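You operate a simulated robot arm through the tools that you are given. There is no shell and no other tool. Be economical: measure what you need, move in short steps, check, and stop when the job is done.

You run a simulated robot arm. Do the job below in one go: nothing can be reset, and whatever is moved stays where it is left.

TASK
Fetch the tag labelled "small" from the top shelf a of the store rack and set it in the blue box. On the top of the side bench, set the green tub inside the grey one. Fetch the purple box and set it on the shelf under the side bench. Do these in any order.

Only the result counts: the job must be done as asked and must still hold three seconds after the hand-in. Knocking over, shifting, dropping, spilling or breaking anything else fails it.

THE ROBOT
A 6-joint arm with a two-finger parallel gripper on a trunk, on a base that drives. Base frame: it is fixed to the floor where the robot stands at the start and does not move with it; the origin is under the middle of the robot, x ahead of it, y to its left, z up; the surface under the hand at the start is at about z = 0.86. Readings come in m, rad, newtons and seconds.
With the tool pointing down near the work surface it reaches from about 0.44 to 0.88 m from the robot's upright axis, wherever it stands. Its first joint turns from -2.007 to 2.007 rad. Places, roughly: blue box [-2.75, -0.75, 0.75]; purple box [-9.25, 2.5, 0.25]; shelf under the side bench [-8, 2.5, 0.2]; tub [-7.75, 2.25, 0.75]. Payload 3.43 kg.
The tool frame sits at the grasp point between the pads (the TCP): z along the fingers, y along the line on which they close. The tips reach 0.034 m beyond it. Largest opening 0.128 m; finger width 0.024, thickness 0.012; the body of the gripper, 0.048 by 0.13 m, starts 0.096 m behind the TCP.
Orientation is that of the tool frame in the base frame, as a unit quaternion [x, y, z, w]. With the fingers straight down and closing along the base's y, the tool's x points along the base's -x, its y along +y and its z along -z.

THE INTERFACE
- The arm moves only by the tool drive_tool. Its argument "rows" is a list of rows, each a list of 7 numbers: the turn, a rotation vector about the base's x, y, z in rad, then the shift along the base's x, y, z in m, then the finger opening in m, from 0 to 0.128. In form: [[rx, ry, rz, x, y, z, fingers], ...]. A call has 1 to 12 rows; each row is the pose to reach, as a shift and turn from the pose commanded when the call began. Each row takes 0.2 s and may step no farther than 0.05 m and 0.15 rad from the row before; otherwise, or with a gripper value out of range, the whole call is refused. A pose out of reach is approached as far as the arm can. The call stops where the force on the tool passes 40 N (or 10 N more than at its start, if that is more) or the arm is blocked; 0.2 s more then pass. The fingers move at their own pace (about 0.108 m/s each) and stop on an object; they squeeze with about 33 N. The grip force told is the motor's: it shows also when the fingers shut on nothing. Time passes only in rows, and 0.2 s behind the last, so rows that repeat a pose let the fingers close. The reply holds the time, the measured pose of the TCP, the force on the tool along the base axes, the opening and the grip force, in the units named above and with some noise, with the torque about the TCP (base axes, N m) and any sound that the robot's microphone picked up.
- Cameras (640 x 400 px; columns grow to the right, rows downward): "scene" is now at [0.0907, 0.2148, 1.1922]; the picture's right is [0.04, -1.00, 0.00], its down [0.21, 0.01, -0.98] and it looks along [0.98, 0.04, 0.21] (base axes); focal length 214 px, centre (320, 200). "wrist" rides on the gripper at [0.076, -0.011, -0.16] in the tool frame; the picture's right is [0.15, 0.99, 0.00], its down [-0.88, 0.13, -0.46] and it looks along [-0.45, 0.07, 0.89] (tool axes); focal length 234 px, centre (320, 200). There is no depth. A picture from a camera that has moved, and an enlarged one, comes with that camera's place and axes in the base frame and with its lens. The place of the scene camera against the robot may be out by one fixed shift of up to 0.025 m in any direction.
- capture(camera): a new picture of that camera. No time passes.
- raise_lower(by): slides the trunk up (or, below 0, down) by that many m; the arm and the scene camera ride with it, the base frame stays. It gives what a move gives, with no picture.
- drive_base(legs): drives the robot by 1 to 6 legs, each [ahead, turn to the left] in m and rad, along the robot's own axes; the way and the turn of a leg run together, so that a leg with both is an arc; at most 1.5 m and 3.142 rad a leg. The arm and the cameras ride along, it lands a little off, and it stops where it bumps. It gives what a move gives.
- turn_head(pan, tilt): turns the head with the scene camera to pan (to the left, within 1.798 rad either way) and tilt (down, from -0.506 to 1.204), counted from straight ahead of the robot. It gives what a move gives.
- inspect(camera, box): a new picture of the part [left, top, right, bottom] of that camera's present view, enlarged. No time passes.
- job_done(): hands the job in; it is judged then, once.

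Go step by step. Nothing tells you exact positions but the pictures and the camera data: compare them with the known pose of the tool, close in by small moves and look again before you grip or let go. The budget is 165 turns and 120 pictures, counting those below and the enlarged ones. Unless the task says otherwise, let go and move clear before handing in, and close with one line.

The tools are called after "Request:" as a command line: name --pt "numbers of a row" for each row, then --argument value for the rest, lists and objects as JSON in quotes. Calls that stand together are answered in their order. drive_tool: Moves the arm, as the interface text tells. Its arguments: {"type":"object","properties":{"rows":{"type":"array","items":{"type":"array","items":{"type":"number"}}}},"required":["rows"]} The other tools are called the same way: raise_lower (by) slides the trunk up or down; drive_base (legs) drives the base; turn_head (pan, tilt) turns the head that bears the scene camera; capture (camera) takes a picture; inspect (camera, box) takes an enlarged picture of a part of a camera's view; job_done () hands the job in.

At the start:

```text
time: 0.0
eef_pos: [0.4612, 0.3313, 1.0006]
orientation: [0.0, 1.0, 0.0, 0.0]
contact_force: [-0.2, -0.5, -0.4]
torque: [0.0, -0.02, -0.03]
grip_width: 0.1283
finger_force: 0.1
trunk travel left (down, up): [-0.375, 0.415]
robot x, y, heading: [0.002, -0.0013, 0.005]
head pan, tilt: [0.04, -0.213]
```

scene: 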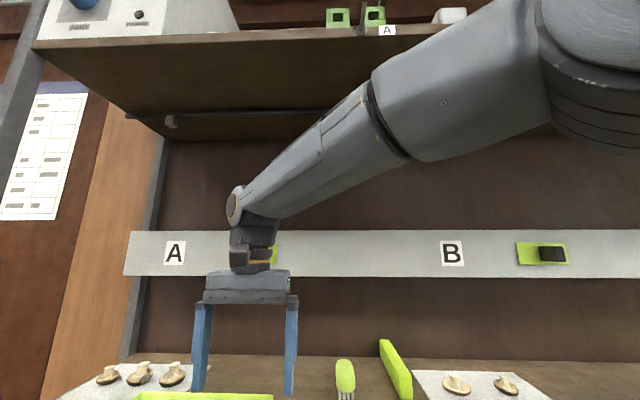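
wrist: 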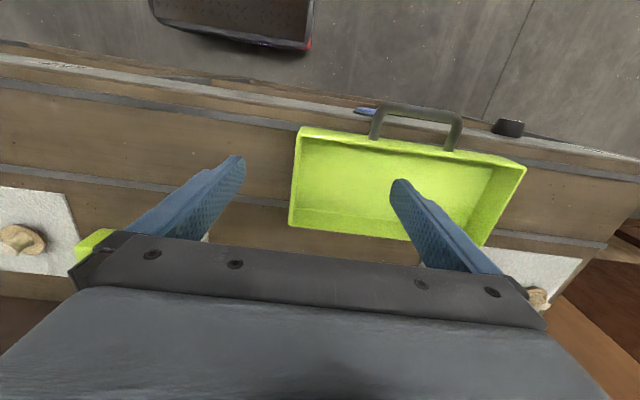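

I see a work surface ahead with an upper shelf carrying small green items and a label "A". I'll look around to find which furniture is the store rack.

Request:
inspect --camera "scene" --box '[0, 0, 480, 300]'

Request:
turn_head --pan 1.7 --tilt 0.1

Request:
capture --camera "scene"

Request:
turn_head --pan -1.7 --tilt 0.1

Request:
capture --camera "scene"

```text
1.33 times, centred on (240, 150) of scene
camera zoom: at [0.0907, 0.2148, 1.1922], right [0.04, -1.0, 0.0], down [0.21, 0.01, -0.98], along [0.98, 0.04, 0.21], focal length 286 px, centre (427, 267)
```

zoom: 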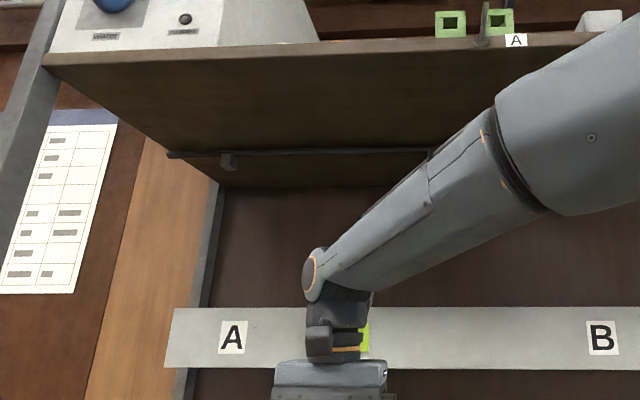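

```text
time: 1.7
eef_pos: [0.4606, 0.3315, 0.9997]
orientation: [0.0, 1.0, 0.001, 0.0]
contact_force: [0.0, 0.8, -0.1]
torque: [-0.01, 0.04, 0.01]
grip_width: 0.1282
finger_force: 0.0
trunk travel left (down, up): [-0.375, 0.415]
robot x, y, heading: [0.0001, 0.0009, -0.001]
head pan, tilt: [1.7, 0.099]
```

```text
116 pictures are left
camera scene: at [-0.0037, 0.3029, 1.1647], right [0.99, 0.13, 0.0], down [0.01, -0.1, -1.0], along [-0.13, 0.99, -0.1], focal length 214 px, centre (320, 200)
```

scene: 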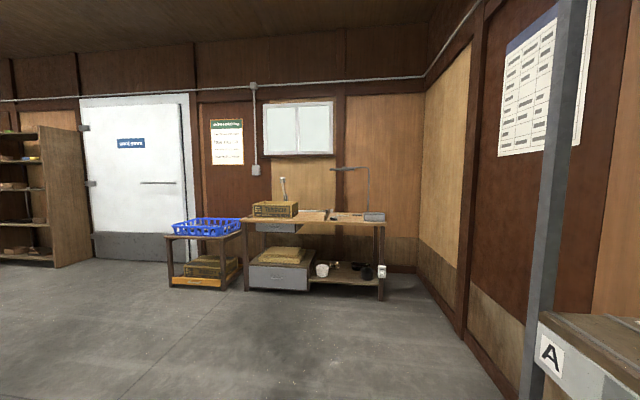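

```text
time: 4.6
eef_pos: [0.4611, 0.3321, 0.9992]
orientation: [0.0, 1.0, 0.0, 0.0]
contact_force: [0.6, 0.4, -0.2]
torque: [-0.01, 0.0, -0.04]
grip_width: 0.1281
finger_force: 0.1
trunk travel left (down, up): [-0.375, 0.415]
robot x, y, heading: [-0.0003, -0.0006, 0.005]
head pan, tilt: [-1.7, 0.099]
```

```text
115 pictures are left
camera scene: at [-0.0037, 0.1203, 1.1647], right [-0.99, 0.13, 0.0], down [0.01, 0.1, -1.0], along [-0.13, -0.99, -0.1], focal length 214 px, centre (320, 200)
```

scene: 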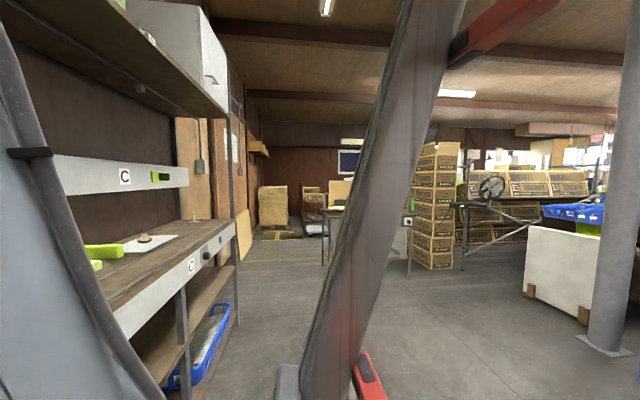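

The side wall has a rack at left of the white door; the blue box and side bench lie behind me. I'll back away from the bench and turn to look behind.

Request:
drive_base --legs '[[-0.7, 0], [0, 1.57]]'

Request:
turn_head --pan 0.0 --tilt 0.1

Request:
capture --camera "scene"

Request:
turn_head --pan 1.2 --tilt 0.1

Request:
capture --camera "scene"

Request:
turn_head --pan 1.79 --tilt 0.1

Request:
capture --camera "scene"

```text
time: 12.2
eef_pos: [-1.0209, 0.464, 0.9993]
orientation: [-0.7, 0.714, 0.0, 0.0]
contact_force: [0.2, -0.6, -0.2]
torque: [0.0, 0.01, 0.03]
grip_width: 0.128
finger_force: 0.0
trunk travel left (down, up): [-0.375, 0.415]
robot x, y, heading: [-0.7013, -0.0034, 1.55]
head pan, tilt: [-1.7, 0.099]
```

```text
time: 13.9
eef_pos: [-1.0217, 0.4634, 0.9997]
orientation: [-0.7, 0.714, 0.0, 0.0]
contact_force: [0.3, 0.2, -1.0]
torque: [0.01, -0.04, 0.03]
grip_width: 0.1281
finger_force: 0.0
trunk travel left (down, up): [-0.375, 0.415]
robot x, y, heading: [-0.6972, -0.005, 1.554]
head pan, tilt: [0.0, 0.099]
```

```text
114 pictures are left
camera scene: at [-0.8857, 0.1107, 1.1647], right [1.0, -0.02, 0.0], down [0.0, -0.1, -1.0], along [0.02, 0.99, -0.1], focal length 214 px, centre (320, 200)
```

scene: 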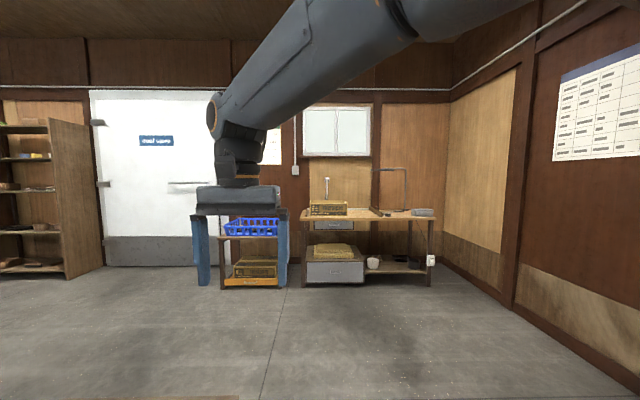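

```text
time: 15.3
eef_pos: [-1.022, 0.4631, 0.9992]
orientation: [-0.7, 0.714, 0.0, 0.001]
contact_force: [0.5, 0.1, -0.9]
torque: [-0.03, 0.04, -0.01]
grip_width: 0.128
finger_force: 0.1
trunk travel left (down, up): [-0.375, 0.415]
robot x, y, heading: [-0.7, -0.0002, 1.549]
head pan, tilt: [1.201, 0.099]
```

```text
113 pictures are left
camera scene: at [-0.9726, 0.0536, 1.1647], right [0.38, 0.93, 0.0], down [0.09, -0.04, -0.99], along [-0.92, 0.38, -0.1], focal length 214 px, centre (320, 200)
```

scene: 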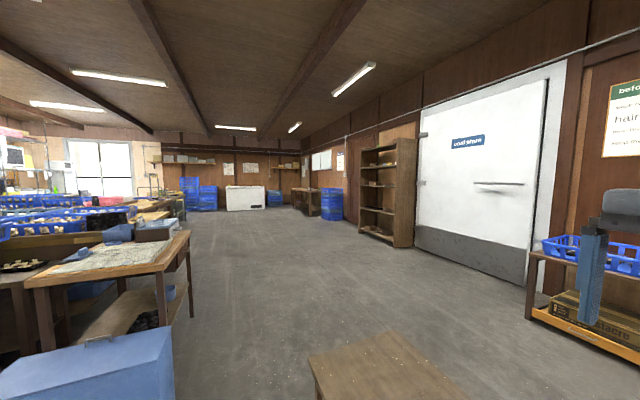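

```text
time: 16.3
eef_pos: [-1.0215, 0.4634, 1.0001]
orientation: [-0.7, 0.715, -0.001, 0.0]
contact_force: [-0.1, -0.7, 0.2]
torque: [-0.05, -0.02, 0.0]
grip_width: 0.1279
finger_force: 0.1
trunk travel left (down, up): [-0.375, 0.415]
robot x, y, heading: [-0.7015, -0.0, 1.55]
head pan, tilt: [1.791, 0.099]
```

```text
112 pictures are left
camera scene: at [-0.9776, 0.0004, 1.1647], right [-0.2, 0.98, 0.0], down [0.1, 0.02, -0.99], along [-0.98, -0.2, -0.1], focal length 214 px, centre (320, 200)
```

scene: 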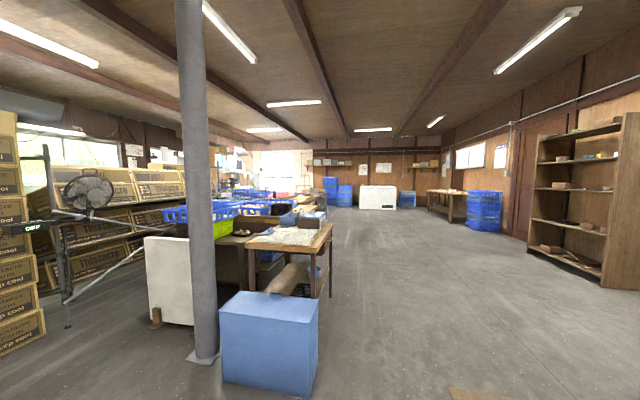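

The store rack stands by the white door and the table with papers is near the given blue box place. I'll zoom in on both and on the low wooden item nearby.

Request:
inspect --camera "scene" --box '[200, 180, 360, 280]'

Request:
inspect --camera "scene" --box '[400, 110, 640, 290]'

Request:
turn_head --pan 1.3 --tilt 0.8

Request:
capture --camera "scene"

```text
4.00 times, centred on (280, 230) of scene
camera zoom: at [-0.9776, 0.0004, 1.1647], right [-0.2, 0.98, 0.0], down [0.1, 0.02, -0.99], along [-0.98, -0.2, -0.1], focal length 858 px, centre (480, 80)
```

zoom: 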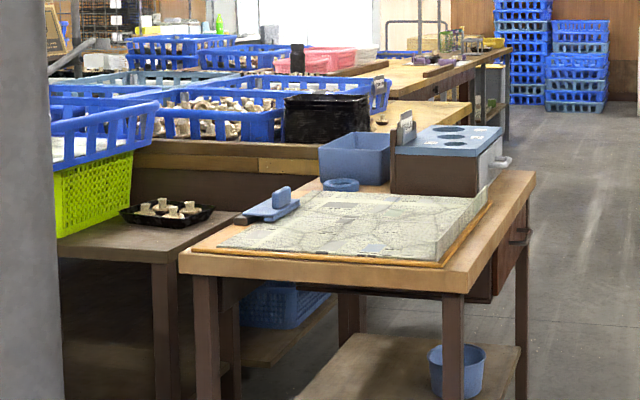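

```text
2.22 times, centred on (520, 200) of scene
camera zoom: at [-0.9776, 0.0004, 1.1647], right [-0.2, 0.98, 0.0], down [0.1, 0.02, -0.99], along [-0.98, -0.2, -0.1], focal length 477 px, centre (-124, 200)
```

zoom: 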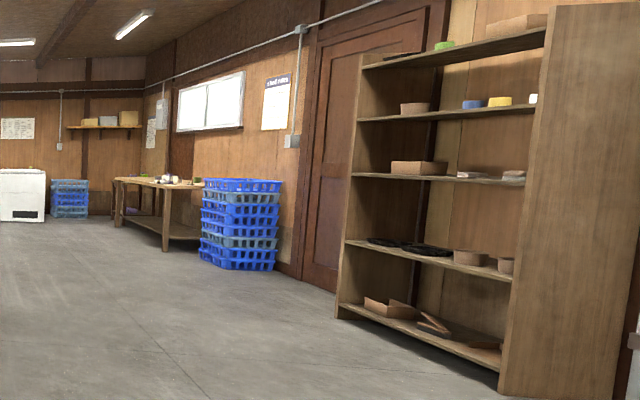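

```text
time: 17.4
eef_pos: [-1.0214, 0.4639, 1.0003]
orientation: [-0.701, 0.713, 0.0, 0.0]
contact_force: [0.4, 0.3, 0.3]
torque: [0.0, -0.02, 0.0]
grip_width: 0.128
finger_force: 0.1
trunk travel left (down, up): [-0.375, 0.415]
robot x, y, heading: [-0.7001, -0.0038, 1.55]
head pan, tilt: [1.3, 0.799]
```

```text
109 pictures are left
camera scene: at [-0.9648, 0.0417, 1.1017], right [0.28, 0.96, 0.0], down [0.69, -0.2, -0.7], along [-0.67, 0.2, -0.72], focal length 214 px, centre (320, 200)
```

scene: 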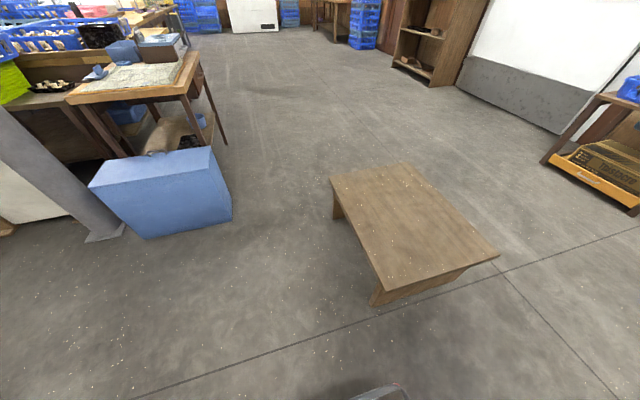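

The blue open box stands on the near table. I need to see which rack has a "small" tag, so I'll raise the trunk and look back at the first rack's upper shelf.

Request:
raise_lower --by 0.4

Request:
turn_head --pan -1.55 --tilt 0.1

Request:
capture --camera "scene"

Request:
inspect --camera "scene" --box '[160, 100, 480, 300]'

Request:
turn_head --pan 1.1 --tilt 0.0

Request:
inspect --camera "scene" --box '[320, 100, 480, 200]'

```text
time: 21.2
eef_pos: [-1.0213, 0.4642, 1.3988]
orientation: [-0.701, 0.713, 0.0, 0.0]
contact_force: [-0.8, 0.9, 0.3]
torque: [-0.02, 0.02, -0.01]
grip_width: 0.1278
finger_force: 0.0
trunk travel left (down, up): [-0.775, 0.015]
robot x, y, heading: [-0.6975, -0.0071, 1.553]
head pan, tilt: [1.3, 0.799]
```

```text
time: 23.7
eef_pos: [-1.0214, 0.464, 1.3997]
orientation: [-0.701, 0.713, 0.001, 0.0]
contact_force: [-0.4, -1.2, -0.2]
torque: [0.02, -0.02, 0.02]
grip_width: 0.1283
finger_force: 0.1
trunk travel left (down, up): [-0.775, 0.015]
robot x, y, heading: [-0.6993, -0.0014, 1.555]
head pan, tilt: [-1.55, 0.099]
```

```text
108 pictures are left
camera scene: at [-0.7975, -0.0923, 1.5647], right [0.0, -1.0, 0.0], down [-0.1, 0.0, -1.0], along [0.99, 0.0, -0.1], focal length 214 px, centre (320, 200)
```

scene: 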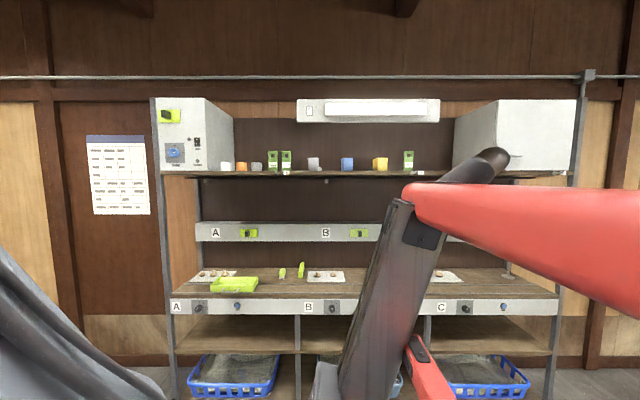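

```text
2.00 times, centred on (320, 200) of scene
camera zoom: at [-0.7975, -0.0923, 1.5647], right [0.0, -1.0, 0.0], down [-0.1, 0.0, -1.0], along [0.99, 0.0, -0.1], focal length 429 px, centre (320, 200)
```

zoom: 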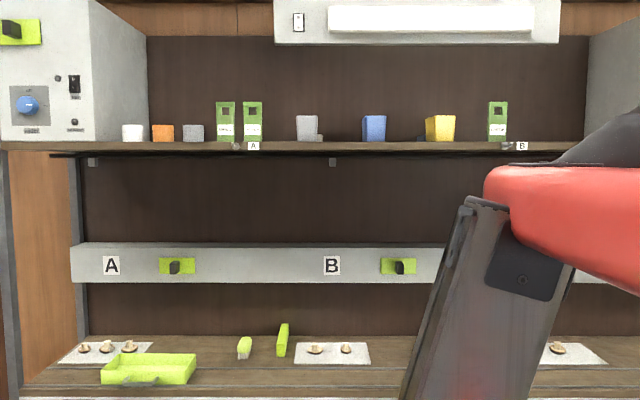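

```text
time: 26.1
eef_pos: [-1.0213, 0.4647, 1.4001]
orientation: [-0.7, 0.714, 0.001, 0.0]
contact_force: [0.1, -0.5, 0.4]
torque: [0.02, 0.0, 0.01]
grip_width: 0.128
finger_force: 0.1
trunk travel left (down, up): [-0.775, 0.015]
robot x, y, heading: [-0.6983, -0.0068, 1.552]
head pan, tilt: [1.1, 0.0]
```

```text
4.00 times, centred on (400, 150) of scene
camera zoom: at [-0.9689, -0.0502, 1.5737], right [0.47, 0.88, 0.0], down [0.0, 0.0, -1.0], along [-0.88, 0.47, 0.0], focal length 858 px, centre (0, 400)
```

zoom: 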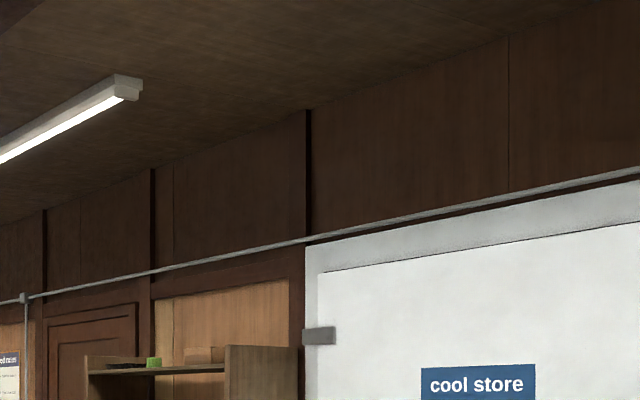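

The first rack's top shelf has two green tags by label A. I'll zoom in to read them.

Request:
turn_head --pan -1.55 --tilt 0.1

Request:
inspect --camera "scene" --box '[250, 140, 314, 180]'

Request:
inspect --camera "scene" --box '[370, 140, 434, 180]'

```text
time: 28.4
eef_pos: [-1.0202, 0.4636, 1.4004]
orientation: [-0.7, 0.714, 0.0, 0.001]
contact_force: [1.4, 0.2, 0.3]
torque: [0.0, -0.02, -0.03]
grip_width: 0.128
finger_force: 0.1
trunk travel left (down, up): [-0.775, 0.015]
robot x, y, heading: [-0.7004, -0.0041, 1.553]
head pan, tilt: [-1.55, 0.099]
```

```text
10.00 times, centred on (282, 160) of scene
camera zoom: at [-0.7975, -0.0923, 1.5647], right [0.0, -1.0, 0.0], down [-0.1, 0.0, -1.0], along [1.0, 0.0, -0.1], focal length 2145 px, centre (700, 600)
```

zoom: 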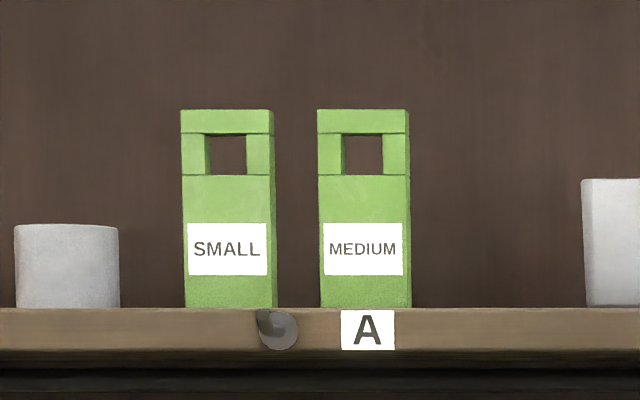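

```text
10.00 times, centred on (402, 160) of scene
camera zoom: at [-0.7975, -0.0923, 1.5647], right [0.0, -1.0, 0.0], down [-0.1, 0.0, -1.0], along [1.0, 0.0, -0.1], focal length 2145 px, centre (-500, 600)
```

zoom: 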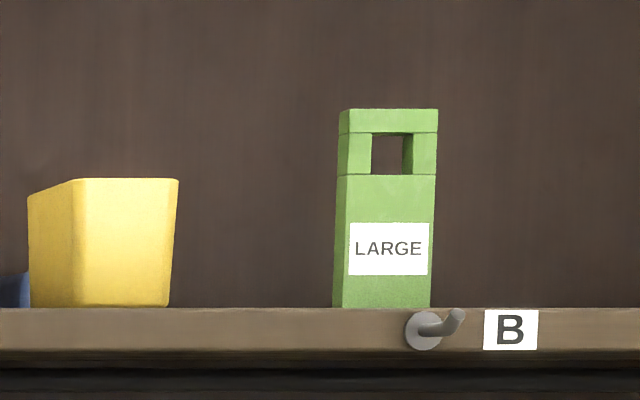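

The SMALL tag is the left one on shelf A, front face at about x 0.49, y 0.19, shelf top z about 1.61, tag height about 0.12. I'll turn back to the rack at a distance and raise the tool above shelf height.

Request:
drive_base --legs '[[0, -1.553]]'

Request:
drive_tool --pt "0 0 0 0 0 0.05 0.128" --pt "0 0 0 0 0 0.1 0.128" --pt "0 0 0 0 0 0.15 0.128" --pt "0 0 0 0 0 0.2 0.128" --pt "0 0 0 0 0 0.25 0.128" --pt "0 0 0 0 0 0.3 0.128" --pt "0 0 0 0 0 0.35 0.128" --pt "0 0 0 0 0 0.4 0.128" --pt "0 0 0 0 0 0.45 0.128" --pt "0 0 0 0 0 0.47 0.128"

Request:
turn_head --pan 0.2 --tilt 0.0

Request:
capture --camera "scene"

Request:
capture --camera "wrist"

```text
time: 32.6
eef_pos: [-0.2335, 0.3196, 1.3991]
orientation: [0.009, 1.0, 0.001, -0.001]
contact_force: [-0.4, 0.7, 0.0]
torque: [-0.02, -0.01, -0.03]
grip_width: 0.1278
finger_force: 0.0
trunk travel left (down, up): [-0.775, 0.015]
robot x, y, heading: [-0.6966, -0.0016, -0.017]
head pan, tilt: [-1.55, 0.099]
```

```text
time: 34.9
eef_pos: [-0.2924, 0.2813, 1.6292]
orientation: [0.008, 1.0, 0.001, 0.003]
contact_force: [-0.3, -0.8, 0.8]
torque: [0.07, -0.06, 0.04]
grip_width: 0.1279
finger_force: 0.0
out of reach, approached as far as the arm can: row 4, 5, 6, 7, 8, 9, 10
trunk travel left (down, up): [-0.775, 0.015]
robot x, y, heading: [-0.6976, -0.0043, -0.014]
head pan, tilt: [-1.55, 0.099]
```

```text
time: 36.6
eef_pos: [-0.2921, 0.281, 1.6285]
orientation: [0.009, 1.0, 0.003, 0.003]
contact_force: [-1.0, -0.7, 0.1]
torque: [-0.04, 0.06, 0.01]
grip_width: 0.1277
finger_force: 0.0
trunk travel left (down, up): [-0.775, 0.015]
robot x, y, heading: [-0.6986, -0.002, -0.019]
head pan, tilt: [0.201, 0.0]
```

```text
103 pictures are left
camera scene: at [-0.7103, 0.2268, 1.5737], right [0.18, -0.98, 0.0], down [0.0, 0.0, -1.0], along [0.98, 0.18, 0.0], focal length 214 px, centre (320, 200)
```

scene: 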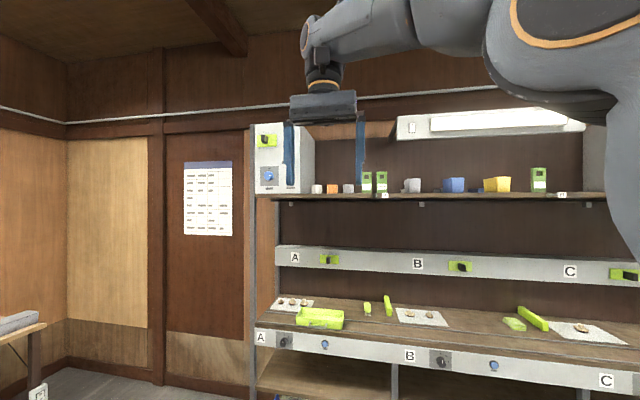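

```text
102 pictures are left
camera wrist: at [-0.3671, 0.2714, 1.7863], right [-0.13, 0.99, 0.0], down [0.88, 0.11, 0.46], along [0.46, 0.06, -0.89], focal length 234 px, centre (320, 200)
```

wrist: 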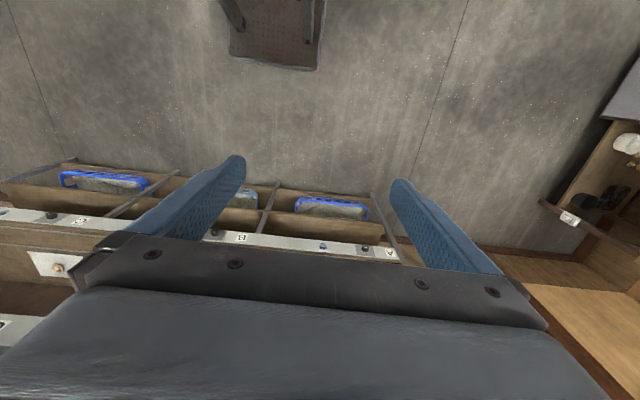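

Tool-down can't get above z 1.63, so I'll take the tag with the tool horizontal, closing across its width. First I'll check the tag's thickness.

Request:
inspect --camera "scene" --box '[340, 160, 404, 200]'

Request:
turn_head --pan 0.8 --tilt 0.3

Request:
drive_tool --pt "0 -0.15 0 0 0 0 0.128" --pt "0 -0.3 0 0 0 0 0.128" --pt "0 -0.45 0 0 0 0 0.128" --pt "0 -0.6 0 0 0 0 0.128" --pt "0 -0.75 0 0.0 0 0 0.128" --pt "0 -0.9 0 0.0 0 0 0.128" --pt "0 -1.05 0 0.0 0 0 0.128" --pt "0 -1.2 0 0.0 0 0 0.128" --pt "0 -1.35 0 0.0 0 0 0.128" --pt "0 -1.5 0 0.0 0 0 0.128" --pt "0 -1.57 0 0.0 0 0 0.07"

Request:
capture --camera "wrist"

```text
10.00 times, centred on (372, 180) of scene
camera zoom: at [-0.7103, 0.2268, 1.5737], right [0.18, -0.98, 0.0], down [0.0, 0.0, -1.0], along [0.98, 0.18, 0.0], focal length 2145 px, centre (-200, 400)
```

zoom: 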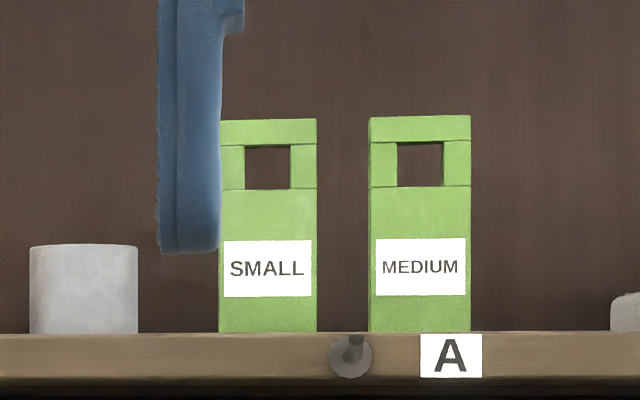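

```text
time: 37.6
eef_pos: [-0.2912, 0.2816, 1.627]
orientation: [0.008, 1.0, 0.002, 0.002]
contact_force: [-0.1, -0.6, -0.3]
torque: [0.0, 0.02, -0.04]
grip_width: 0.1279
finger_force: 0.2
trunk travel left (down, up): [-0.775, 0.015]
robot x, y, heading: [-0.6968, -0.0058, -0.021]
head pan, tilt: [0.799, 0.3]
```

```text
time: 40.0
eef_pos: [-0.2792, 0.28, 1.615]
orientation: [0.007, 0.707, 0.006, 0.707]
contact_force: [0.1, -0.3, -0.5]
torque: [0.0, 0.0, -0.01]
grip_width: 0.0701
finger_force: 0.0
out of reach, approached as far as the arm can: row 9, 10
trunk travel left (down, up): [-0.775, 0.015]
robot x, y, heading: [-0.7015, 0.0002, -0.017]
head pan, tilt: [0.799, 0.3]
```

```text
100 pictures are left
camera wrist: at [-0.4372, 0.2705, 1.5387], right [0.0, 0.99, -0.13], down [-0.46, 0.11, 0.88], along [0.89, 0.06, 0.45], focal length 234 px, centre (320, 200)
```

wrist: 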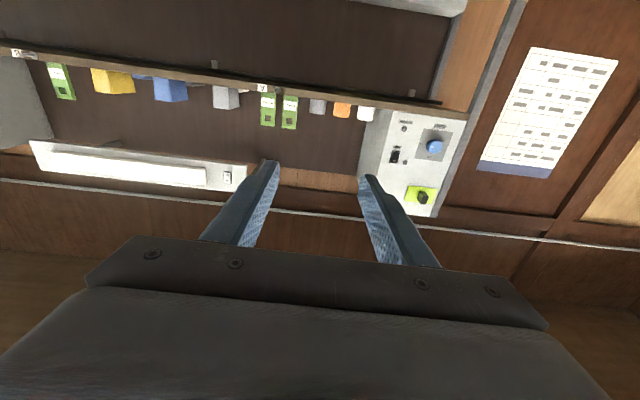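

The tool is now horizontal. I'll raise it to about z 1.68, shift to y 0.19, and drive in partway.

Request:
drive_tool --pt "0 0 0 0 -0.03 0.03 0.07" --pt "0 0 0 0 -0.06 0.05 0.07" --pt "0 0 0 0 -0.085 0.07 0.07" --pt "0 0 0.017 0 -0.085 0.07 0.07"

Request:
drive_base --legs '[[0.4, 0.017]]'

Request:
capture --camera "wrist"

Request:
capture --camera "scene"

```text
time: 41.0
eef_pos: [-0.2295, 0.2549, 1.6913]
orientation: [0.001, 0.707, 0.011, 0.707]
contact_force: [0.0, -0.7, -0.7]
torque: [0.0, 0.03, 0.03]
grip_width: 0.0698
finger_force: 0.1
out of reach, approached as far as the arm can: row 1, 2, 3, 4
trunk travel left (down, up): [-0.775, 0.015]
robot x, y, heading: [-0.7006, -0.0017, -0.018]
head pan, tilt: [0.799, 0.3]
```

```text
time: 43.5
eef_pos: [0.1659, 0.2587, 1.691]
orientation: [-0.005, 0.707, 0.017, 0.707]
contact_force: [-0.1, 0.0, -0.1]
torque: [0.0, 0.0, 0.02]
grip_width: 0.0702
finger_force: 0.1
trunk travel left (down, up): [-0.775, 0.015]
robot x, y, heading: [-0.2986, -0.0055, -0.004]
head pan, tilt: [0.799, 0.3]
```

```text
99 pictures are left
camera wrist: at [0.0083, 0.2424, 1.6142], right [-0.03, 0.99, -0.13], down [-0.46, 0.1, 0.88], along [0.89, 0.09, 0.45], focal length 234 px, centre (320, 200)
```

wrist: 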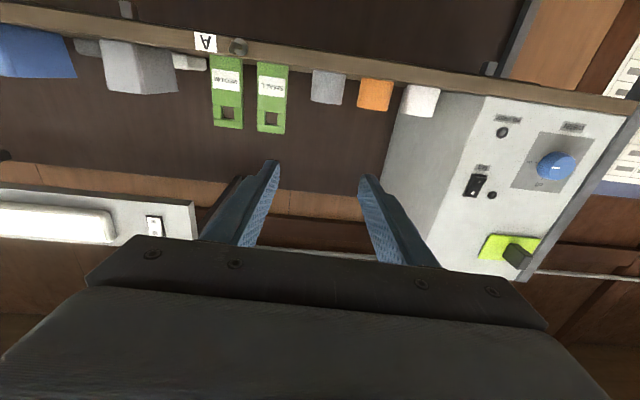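

```text
98 pictures are left
camera scene: at [-0.3359, 0.2717, 1.546], right [0.72, -0.7, 0.0], down [-0.21, -0.21, -0.96], along [0.67, 0.68, -0.3], focal length 214 px, centre (320, 200)
```

scene: 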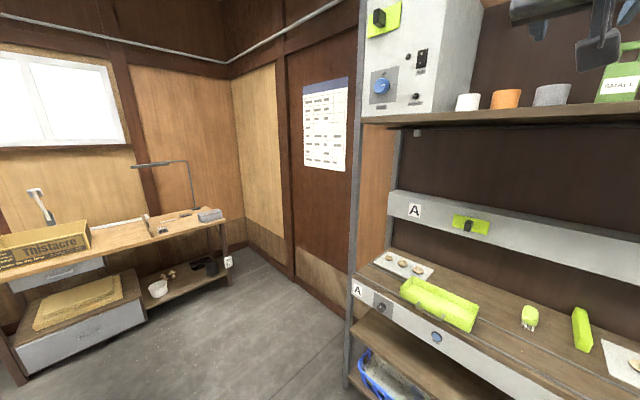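

Triangulating by the wrist camera: shelf edge x≈0.42, z≈1.59; SMALL tag front x≈0.47, y≈0.174. I'll drive in a bit more, centre on it and look again.

Request:
drive_base --legs '[[0.16, 0.0]]'

Request:
drive_tool --pt "0 0 -0.01 0 -0.04 -0.01 0.075" --pt "0 0 -0.015 0 -0.083 -0.025 0.075" --pt "0 0 -0.02 0 -0.083 -0.025 0.075"

Request:
capture --camera "wrist"

Request:
turn_head --pan 0.0 --tilt -0.1

Request:
capture --camera "scene"

```text
time: 45.0
eef_pos: [0.3271, 0.2584, 1.6899]
orientation: [-0.004, 0.707, 0.017, 0.707]
contact_force: [-0.3, 0.4, 0.9]
torque: [-0.02, 0.0, -0.01]
grip_width: 0.0703
finger_force: 0.0
trunk travel left (down, up): [-0.775, 0.015]
robot x, y, heading: [-0.1378, -0.0075, -0.001]
head pan, tilt: [0.799, 0.3]
```

```text
time: 45.8
eef_pos: [0.3694, 0.2132, 1.664]
orientation: [0.003, 0.707, 0.01, 0.707]
contact_force: [0.6, -0.4, 0.6]
torque: [-0.01, 0.0, 0.04]
grip_width: 0.0749
finger_force: 0.1
out of reach, approached as far as the arm can: row 1, 2, 3
trunk travel left (down, up): [-0.775, 0.015]
robot x, y, heading: [-0.1368, -0.0098, 0.001]
head pan, tilt: [0.799, 0.3]
```

```text
97 pictures are left
camera wrist: at [0.2109, 0.2016, 1.5885], right [-0.01, 0.99, -0.13], down [-0.46, 0.11, 0.88], along [0.89, 0.07, 0.45], focal length 234 px, centre (320, 200)
```

wrist: 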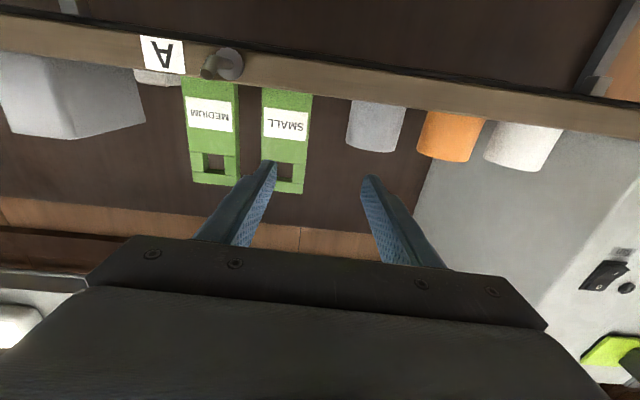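

```text
time: 46.9
eef_pos: [0.369, 0.214, 1.6652]
orientation: [0.002, 0.707, 0.01, 0.707]
contact_force: [-0.3, 0.6, -0.4]
torque: [0.04, -0.03, -0.01]
grip_width: 0.0752
finger_force: 0.1
trunk travel left (down, up): [-0.775, 0.015]
robot x, y, heading: [-0.137, -0.0029, -0.002]
head pan, tilt: [0.0, -0.099]
```

```text
96 pictures are left
camera scene: at [-0.1518, 0.2045, 1.5825], right [0.0, -1.0, 0.0], down [0.1, 0.0, -1.0], along [1.0, 0.0, 0.1], focal length 214 px, centre (320, 200)
```

scene: 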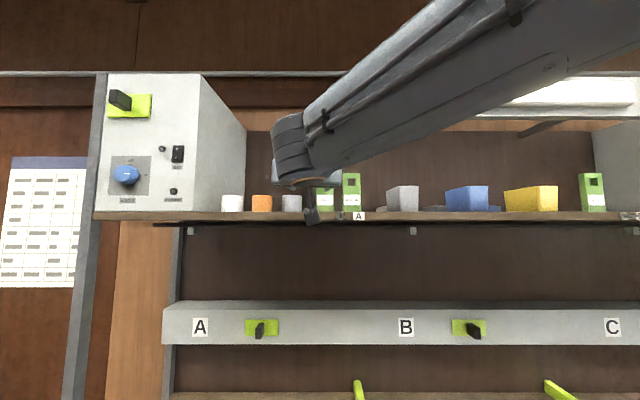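

The tag is about 0.04 m to the right of my tool line, and the arm is too folded here. I'll back off a little, then line up at y 0.174.

Request:
drive_base --legs '[[-0.15, 0.0]]'

Request:
drive_tool --pt "0 0 -0.005 0.04 -0.02 0 0.078" --pt "0 0 -0.01 0.08 -0.037 -0.006 0.078" --pt "0 0 -0.01 0.08 -0.037 -0.006 0.078"

Request:
capture --camera "wrist"

```text
time: 48.2
eef_pos: [0.2197, 0.2142, 1.6642]
orientation: [0.002, 0.707, 0.011, 0.707]
contact_force: [1.2, -0.5, 0.1]
torque: [0.0, -0.02, 0.0]
grip_width: 0.0747
finger_force: 0.0
trunk travel left (down, up): [-0.775, 0.015]
robot x, y, heading: [-0.2838, -0.0095, 0.002]
head pan, tilt: [0.0, -0.099]
```

```text
time: 49.0
eef_pos: [0.3017, 0.1786, 1.6565]
orientation: [0.005, 0.707, 0.007, 0.707]
contact_force: [0.0, -0.9, 0.1]
torque: [0.0, -0.02, 0.0]
grip_width: 0.0778
finger_force: 0.0
trunk travel left (down, up): [-0.775, 0.015]
robot x, y, heading: [-0.2846, -0.0079, 0.0]
head pan, tilt: [0.0, -0.099]
```

```text
95 pictures are left
camera wrist: at [0.1422, 0.1678, 1.581], right [0.0, 0.99, -0.13], down [-0.45, 0.11, 0.88], along [0.89, 0.06, 0.45], focal length 234 px, centre (320, 200)
```

wrist: 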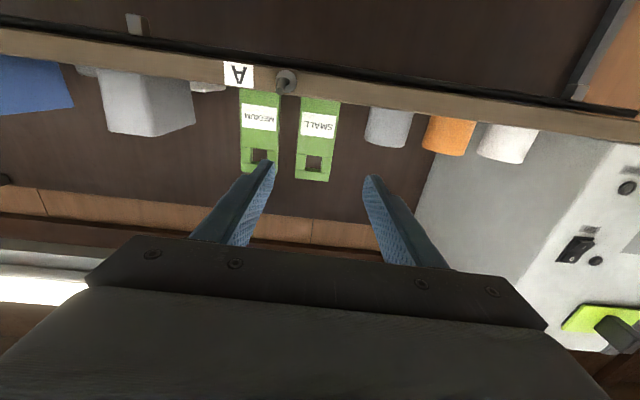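

Aligned within about 5 mm. I'll correct and close in to just before the tag.

Request:
drive_tool --pt "0 0 -0.003 0.04 -0.004 0 0.074" --pt "0 0 -0.003 0.08 -0.005 0 0.074" --pt "0 0 -0.003 0.1 -0.005 0 0.074" --pt "0 0 -0.003 0.1 -0.005 0 0.074"

Request:
capture --camera "wrist"

Request:
inspect --camera "wrist" --box '[240, 60, 400, 260]'

```text
time: 50.0
eef_pos: [0.4013, 0.1731, 1.6579]
orientation: [0.007, 0.707, 0.005, 0.707]
contact_force: [-0.2, -0.1, -0.3]
torque: [0.0, -0.01, 0.01]
grip_width: 0.0737
finger_force: 0.0
trunk travel left (down, up): [-0.775, 0.015]
robot x, y, heading: [-0.2831, -0.0075, 0.001]
head pan, tilt: [0.0, -0.099]
```

```text
94 pictures are left
camera wrist: at [0.2426, 0.1628, 1.5818], right [0.0, 0.99, -0.13], down [-0.46, 0.12, 0.88], along [0.89, 0.06, 0.45], focal length 234 px, centre (320, 200)
```

wrist: 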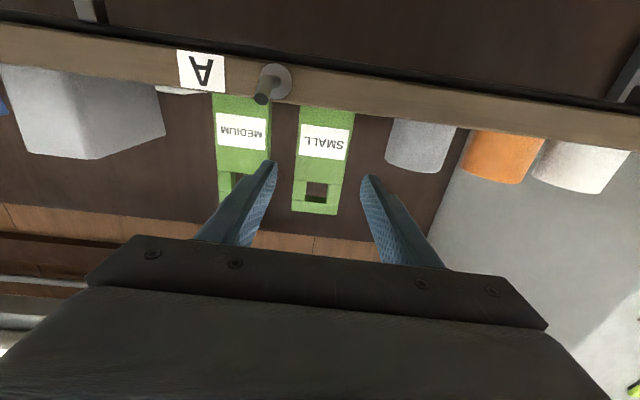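

```text
2.00 times, centred on (320, 160) of wrist
camera zoom: at [0.2426, 0.1628, 1.5818], right [0.0, 0.99, -0.13], down [-0.46, 0.12, 0.88], along [0.89, 0.06, 0.45], focal length 468 px, centre (320, 280)
```

zoom: 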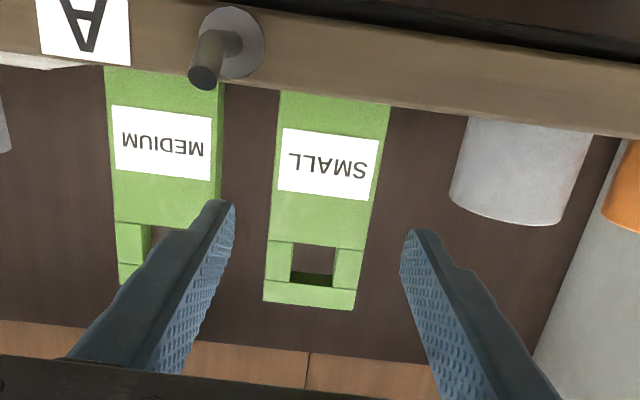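

Tag spans about y 0.148–0.199 with a 0.027 gap to MEDIUM; opening 0.068 keeps the finger clear of both. I'll advance a little more.

Request:
drive_tool --pt "0 0 0 0.0 0.0005 0 0.068" --pt "0 0 0 0.02 0.0005 0 0.068" --pt "0 0 0 0.045 0.0005 0 0.068" --pt "0 0 0 0.055 0.0005 0 0.068"

Request:
inspect --camera "wrist" --box '[200, 60, 440, 260]'

Request:
inspect --camera "scene" --box '[250, 140, 400, 240]'

```text
time: 51.0
eef_pos: [0.4549, 0.173, 1.6592]
orientation: [0.005, 0.707, 0.006, 0.707]
contact_force: [0.6, 0.5, 0.9]
torque: [-0.02, 0.0, 0.0]
grip_width: 0.0683
finger_force: 0.0
trunk travel left (down, up): [-0.775, 0.015]
robot x, y, heading: [-0.2838, -0.0074, -0.001]
head pan, tilt: [0.0, -0.099]
```

```text
2.00 times, centred on (320, 160) of wrist
camera zoom: at [0.2966, 0.1633, 1.5826], right [0.0, 0.99, -0.13], down [-0.45, 0.12, 0.88], along [0.89, 0.06, 0.45], focal length 468 px, centre (320, 280)
```

zoom: 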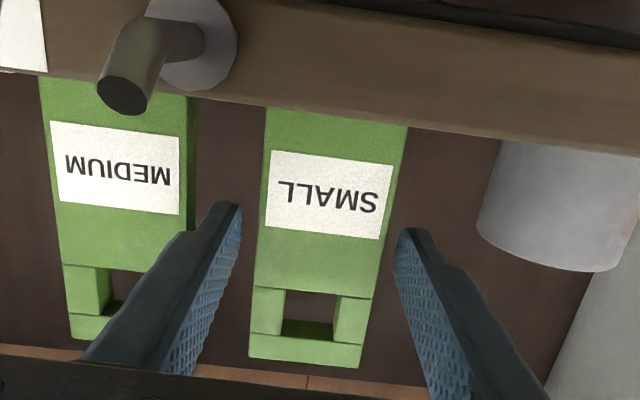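

```text
4.00 times, centred on (325, 190) of scene
camera zoom: at [-0.3008, 0.2045, 1.5825], right [0.0, -1.0, 0.0], down [0.1, 0.0, -1.0], along [1.0, 0.0, 0.1], focal length 858 px, centre (300, 240)
```

zoom: 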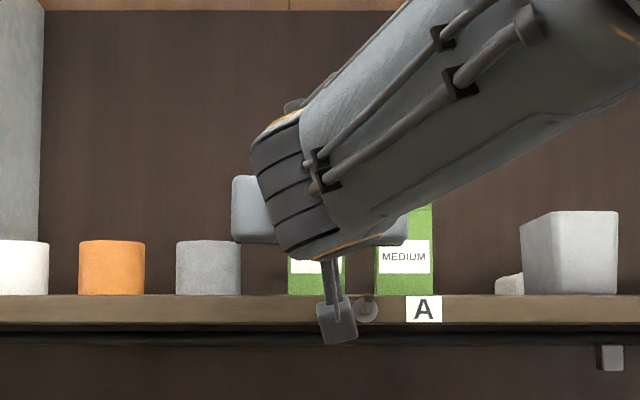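

The tips are now beside the tag with both gaps clear. I'll go 17 mm further and close.

Request:
drive_tool --pt "0 0 0 0.01 0.0005 0 0.068" --pt "0 0 0 0.017 0.0005 0 0.068" --pt "0 0 0 0.017 0.0005 0 0.04" --pt "0 0 0 0.017 0.0005 0 0.03" --pt "0 0 0 0.017 0.0005 0 0.02" --pt "0 0 0 0.017 0.0005 0 0.02"

Request:
inspect --camera "wrist" --box '[200, 60, 440, 260]'

```text
time: 52.5
eef_pos: [0.4706, 0.174, 1.659]
orientation: [0.007, 0.707, 0.006, 0.707]
contact_force: [1.4, -0.7, 3.3]
torque: [-0.15, -0.1, 0.04]
grip_width: 0.0508
finger_force: 32.9
trunk travel left (down, up): [-0.775, 0.015]
robot x, y, heading: [-0.2865, -0.0066, 0.005]
head pan, tilt: [0.0, -0.099]
```

```text
2.00 times, centred on (320, 160) of wrist
camera zoom: at [0.3129, 0.1637, 1.583], right [0.0, 0.99, -0.13], down [-0.46, 0.12, 0.88], along [0.89, 0.06, 0.45], focal length 468 px, centre (320, 280)
```

zoom: 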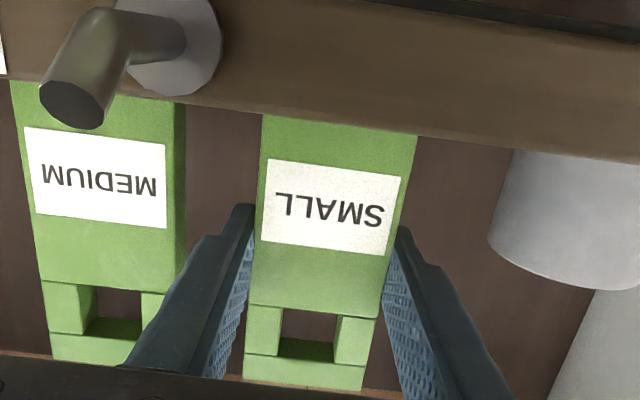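

Gripped at 0.051 m. I'll lift a little and draw it out past the shelf edge.

Request:
drive_tool --pt "0 0 0 0.0 0 0.01 0.02" --pt "0 0 0 0 0 0.02 0.02" --pt "0 0 0 -0.04 0 0.022 0.02" --pt "0 0 0 -0.08 0 0.022 0.02" --pt "0 0 0 -0.12 0 0.022 0.02"

Request:
capture --camera "wrist"

```text
time: 53.6
eef_pos: [0.3524, 0.1754, 1.6799]
orientation: [0.007, 0.708, 0.005, 0.707]
contact_force: [1.1, -0.4, -1.8]
torque: [0.0, 0.0, -0.02]
grip_width: 0.0507
finger_force: 33.1
trunk travel left (down, up): [-0.775, 0.015]
robot x, y, heading: [-0.2844, -0.0109, -0.002]
head pan, tilt: [0.0, -0.099]
```

```text
89 pictures are left
camera wrist: at [0.1937, 0.1656, 1.6033], right [0.0, 0.99, -0.13], down [-0.45, 0.12, 0.88], along [0.89, 0.06, 0.45], focal length 234 px, centre (320, 200)
```

wrist: 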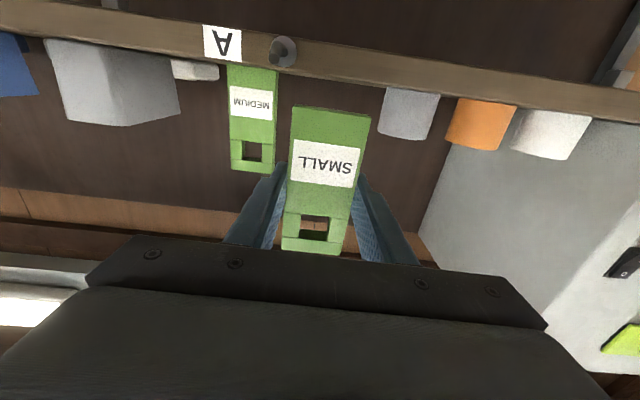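

The tag is held. I'll back away, then rotate the tool down and inspect the tag from the side.

Request:
drive_base --legs '[[-0.4, 0.0]]'

Request:
drive_tool --pt "0 0.15 0 0 0 -0.01 0.02" --pt "0 0.3 0 0 0 -0.02 0.02" --pt "0 0.45 0 0 0 -0.03 0.02" --pt "0 0.6 0 0 0 -0.04 0.02" --pt "0 0.75 0 0.0 0 -0.06 0.02" --pt "0 0.9 0 0.0 0 -0.08 0.02" --pt "0 1.05 0 0.0 0 -0.1 0.02" --pt "0 1.2 0 0.0 0 -0.13 0.02" --pt "0 1.35 0 0.0 0 -0.16 0.02" --pt "0 1.5 0 0.0 0 -0.2 0.02" --pt "0 1.57 0 0.0 0 -0.2 0.02"

Request:
turn_head --pan 0.0 --tilt 0.3

Request:
capture --camera "scene"

Request:
capture --camera "wrist"

```text
time: 56.1
eef_pos: [-0.0497, 0.1785, 1.6798]
orientation: [0.004, 0.707, 0.009, 0.707]
contact_force: [-0.7, -0.6, 0.1]
torque: [0.03, 0.02, -0.03]
grip_width: 0.0509
finger_force: 32.4
trunk travel left (down, up): [-0.775, 0.015]
robot x, y, heading: [-0.6853, -0.0089, 0.009]
head pan, tilt: [0.0, -0.099]
```

```text
time: 58.5
eef_pos: [-0.0488, 0.1778, 1.4808]
orientation: [0.009, 1.0, 0.003, 0.0]
contact_force: [0.9, 0.1, 0.2]
torque: [-0.01, -0.07, 0.02]
grip_width: 0.0509
finger_force: 32.7
trunk travel left (down, up): [-0.775, 0.015]
robot x, y, heading: [-0.6862, -0.0086, 0.008]
head pan, tilt: [0.0, -0.099]
```

```text
time: 59.4
eef_pos: [-0.0488, 0.1777, 1.4801]
orientation: [0.008, 1.0, 0.002, 0.0]
contact_force: [0.7, -0.3, -0.4]
torque: [0.0, -0.01, -0.02]
grip_width: 0.0511
finger_force: 32.5
trunk travel left (down, up): [-0.775, 0.015]
robot x, y, heading: [-0.6845, -0.0101, 0.005]
head pan, tilt: [0.0, 0.3]
```

```text
88 pictures are left
camera scene: at [-0.6966, 0.2032, 1.5461], right [0.01, -1.0, 0.0], down [-0.29, 0.0, -0.96], along [0.96, 0.01, -0.29], focal length 214 px, centre (320, 200)
```

scene: 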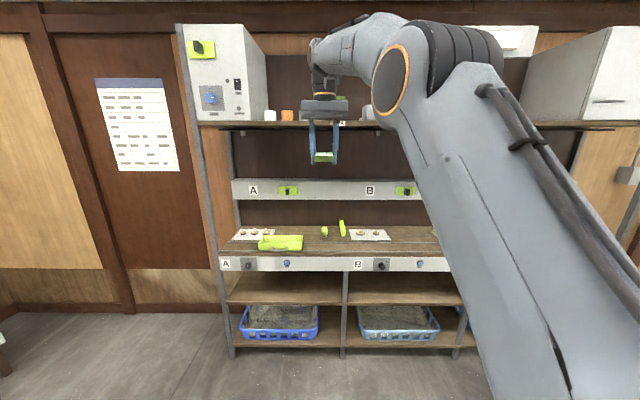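

```text
87 pictures are left
camera wrist: at [-0.124, 0.1677, 1.64], right [-0.13, 0.99, 0.0], down [0.88, 0.11, 0.46], along [0.45, 0.06, -0.89], focal length 234 px, centre (320, 200)
```

wrist: 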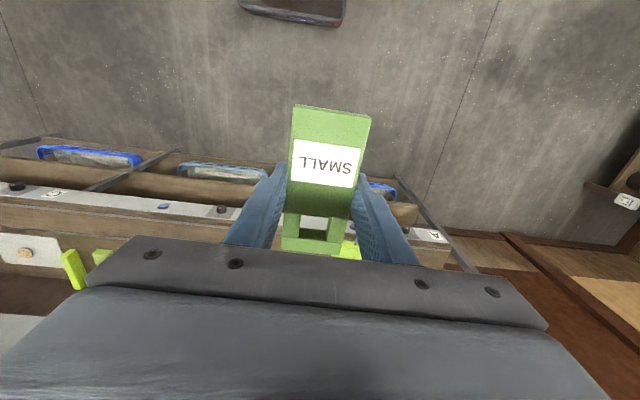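

The tag is held flat, face up. I'll drive around the far side of the stool (y≈1.4) to the aisle beside the table, then face the table.

Request:
drive_base --legs '[[0, 1.565], [1.4, 0.0], [0, 1.571], [1.1, 0], [1.1, 0], [0, 1.571]]'

Request:
turn_head --pan 0.3 --tilt 0.4

Request:
capture --camera "scene"

```text
time: 88.3
eef_pos: [-2.6572, 0.7307, 1.4798]
orientation: [0.694, 0.72, 0.001, 0.001]
contact_force: [1.1, 0.5, -0.1]
torque: [-0.01, 0.01, 0.02]
grip_width: 0.0505
finger_force: 33.0
trunk travel left (down, up): [-0.775, 0.015]
robot x, y, heading: [-2.8789, 1.3569, -1.511]
head pan, tilt: [0.0, 0.3]
```

```text
time: 89.2
eef_pos: [-2.6562, 0.7312, 1.4809]
orientation: [0.694, 0.72, 0.002, 0.002]
contact_force: [-0.4, 0.2, -0.7]
torque: [-0.01, -0.01, 0.01]
grip_width: 0.0509
finger_force: 32.8
trunk travel left (down, up): [-0.775, 0.015]
robot x, y, heading: [-2.8798, 1.3568, -1.516]
head pan, tilt: [0.3, 0.4]
```

```text
86 pictures are left
camera scene: at [-2.6506, 1.4061, 1.5368], right [-0.94, -0.35, 0.0], down [-0.14, 0.36, -0.92], along [0.32, -0.86, -0.39], focal length 214 px, centre (320, 200)
```

scene: 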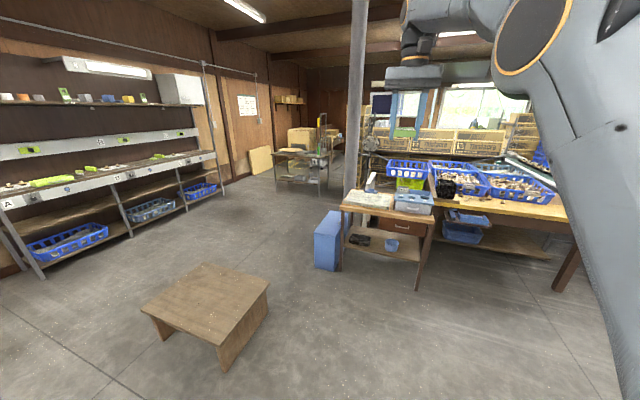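

The table is ahead. I'll drive closer and look at the blue box.

Request:
drive_base --legs '[[0, -0.055], [0.9, 0]]'

Request:
turn_head --pan 0.1 --tilt 0.7

Request:
capture --camera "scene"

Request:
capture --camera "wrist"

```text
time: 94.3
eef_pos: [-2.687, -0.1744, 1.4808]
orientation: [0.714, 0.701, 0.001, 0.001]
contact_force: [-0.5, 0.4, -0.1]
torque: [-0.03, -0.01, 0.01]
grip_width: 0.0509
finger_force: 33.4
trunk travel left (down, up): [-0.775, 0.015]
robot x, y, heading: [-2.8716, 0.4615, -1.565]
head pan, tilt: [0.3, 0.4]
```

```text
time: 95.1
eef_pos: [-2.6878, -0.175, 1.4812]
orientation: [0.713, 0.701, 0.001, 0.002]
contact_force: [0.2, -0.3, 0.2]
torque: [-0.02, 0.01, 0.01]
grip_width: 0.0511
finger_force: 33.1
trunk travel left (down, up): [-0.775, 0.015]
robot x, y, heading: [-2.8739, 0.4625, -1.563]
head pan, tilt: [0.099, 0.7]
```

```text
85 pictures are left
camera scene: at [-2.6633, 0.5048, 1.5099], right [-0.99, -0.1, 0.0], down [-0.07, 0.64, -0.77], along [0.08, -0.76, -0.64], focal length 214 px, centre (320, 200)
```

scene: 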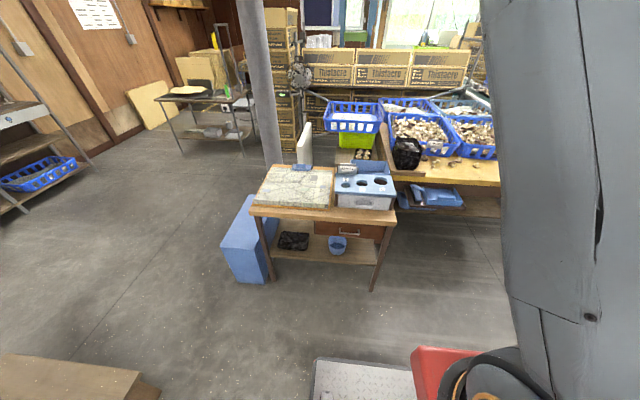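

```text
84 pictures are left
camera wrist: at [-2.6965, -0.0986, 1.64], right [0.99, 0.13, 0.0], down [0.11, -0.88, 0.46], along [0.06, -0.45, -0.89], focal length 234 px, centre (320, 200)
```

wrist: 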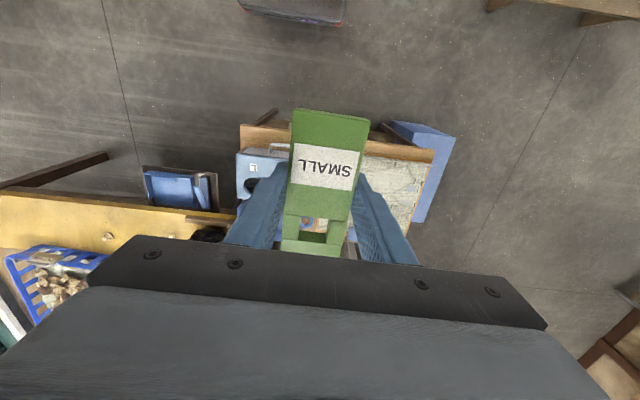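

The table top works out at z≈0.75, spanning x −2.97…−2.21, front edge y≈−0.30. I'll zoom in on the table top.

Request:
inspect --camera "scene" --box '[230, 110, 422, 230]'

Request:
inspect --camera "wrist" --box '[140, 80, 480, 280]'

```text
3.33 times, centred on (326, 170) of scene
camera zoom: at [-2.6633, 0.5048, 1.5099], right [-0.99, -0.1, 0.0], down [-0.07, 0.64, -0.77], along [0.08, -0.76, -0.64], focal length 715 px, centre (300, 300)
```

zoom: 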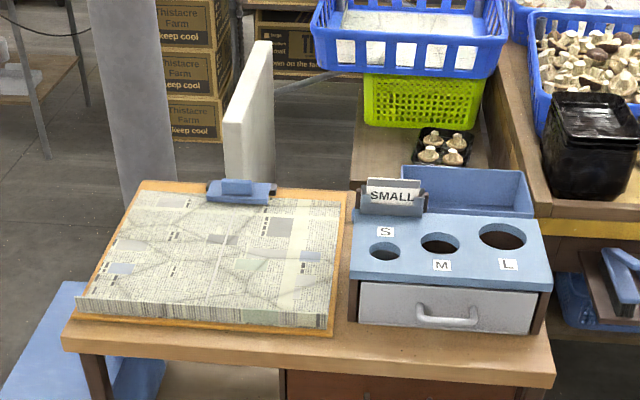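

```text
1.88 times, centred on (310, 180) of wrist
camera zoom: at [-2.6965, -0.0986, 1.64], right [0.99, 0.13, 0.0], down [0.11, -0.88, 0.46], along [0.06, -0.45, -0.89], focal length 441 px, centre (339, 238)
```

zoom: 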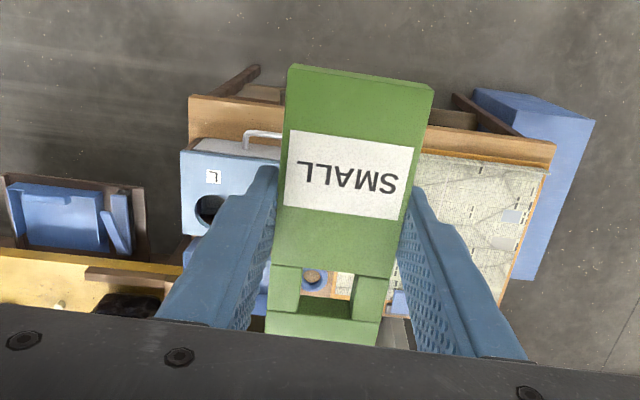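

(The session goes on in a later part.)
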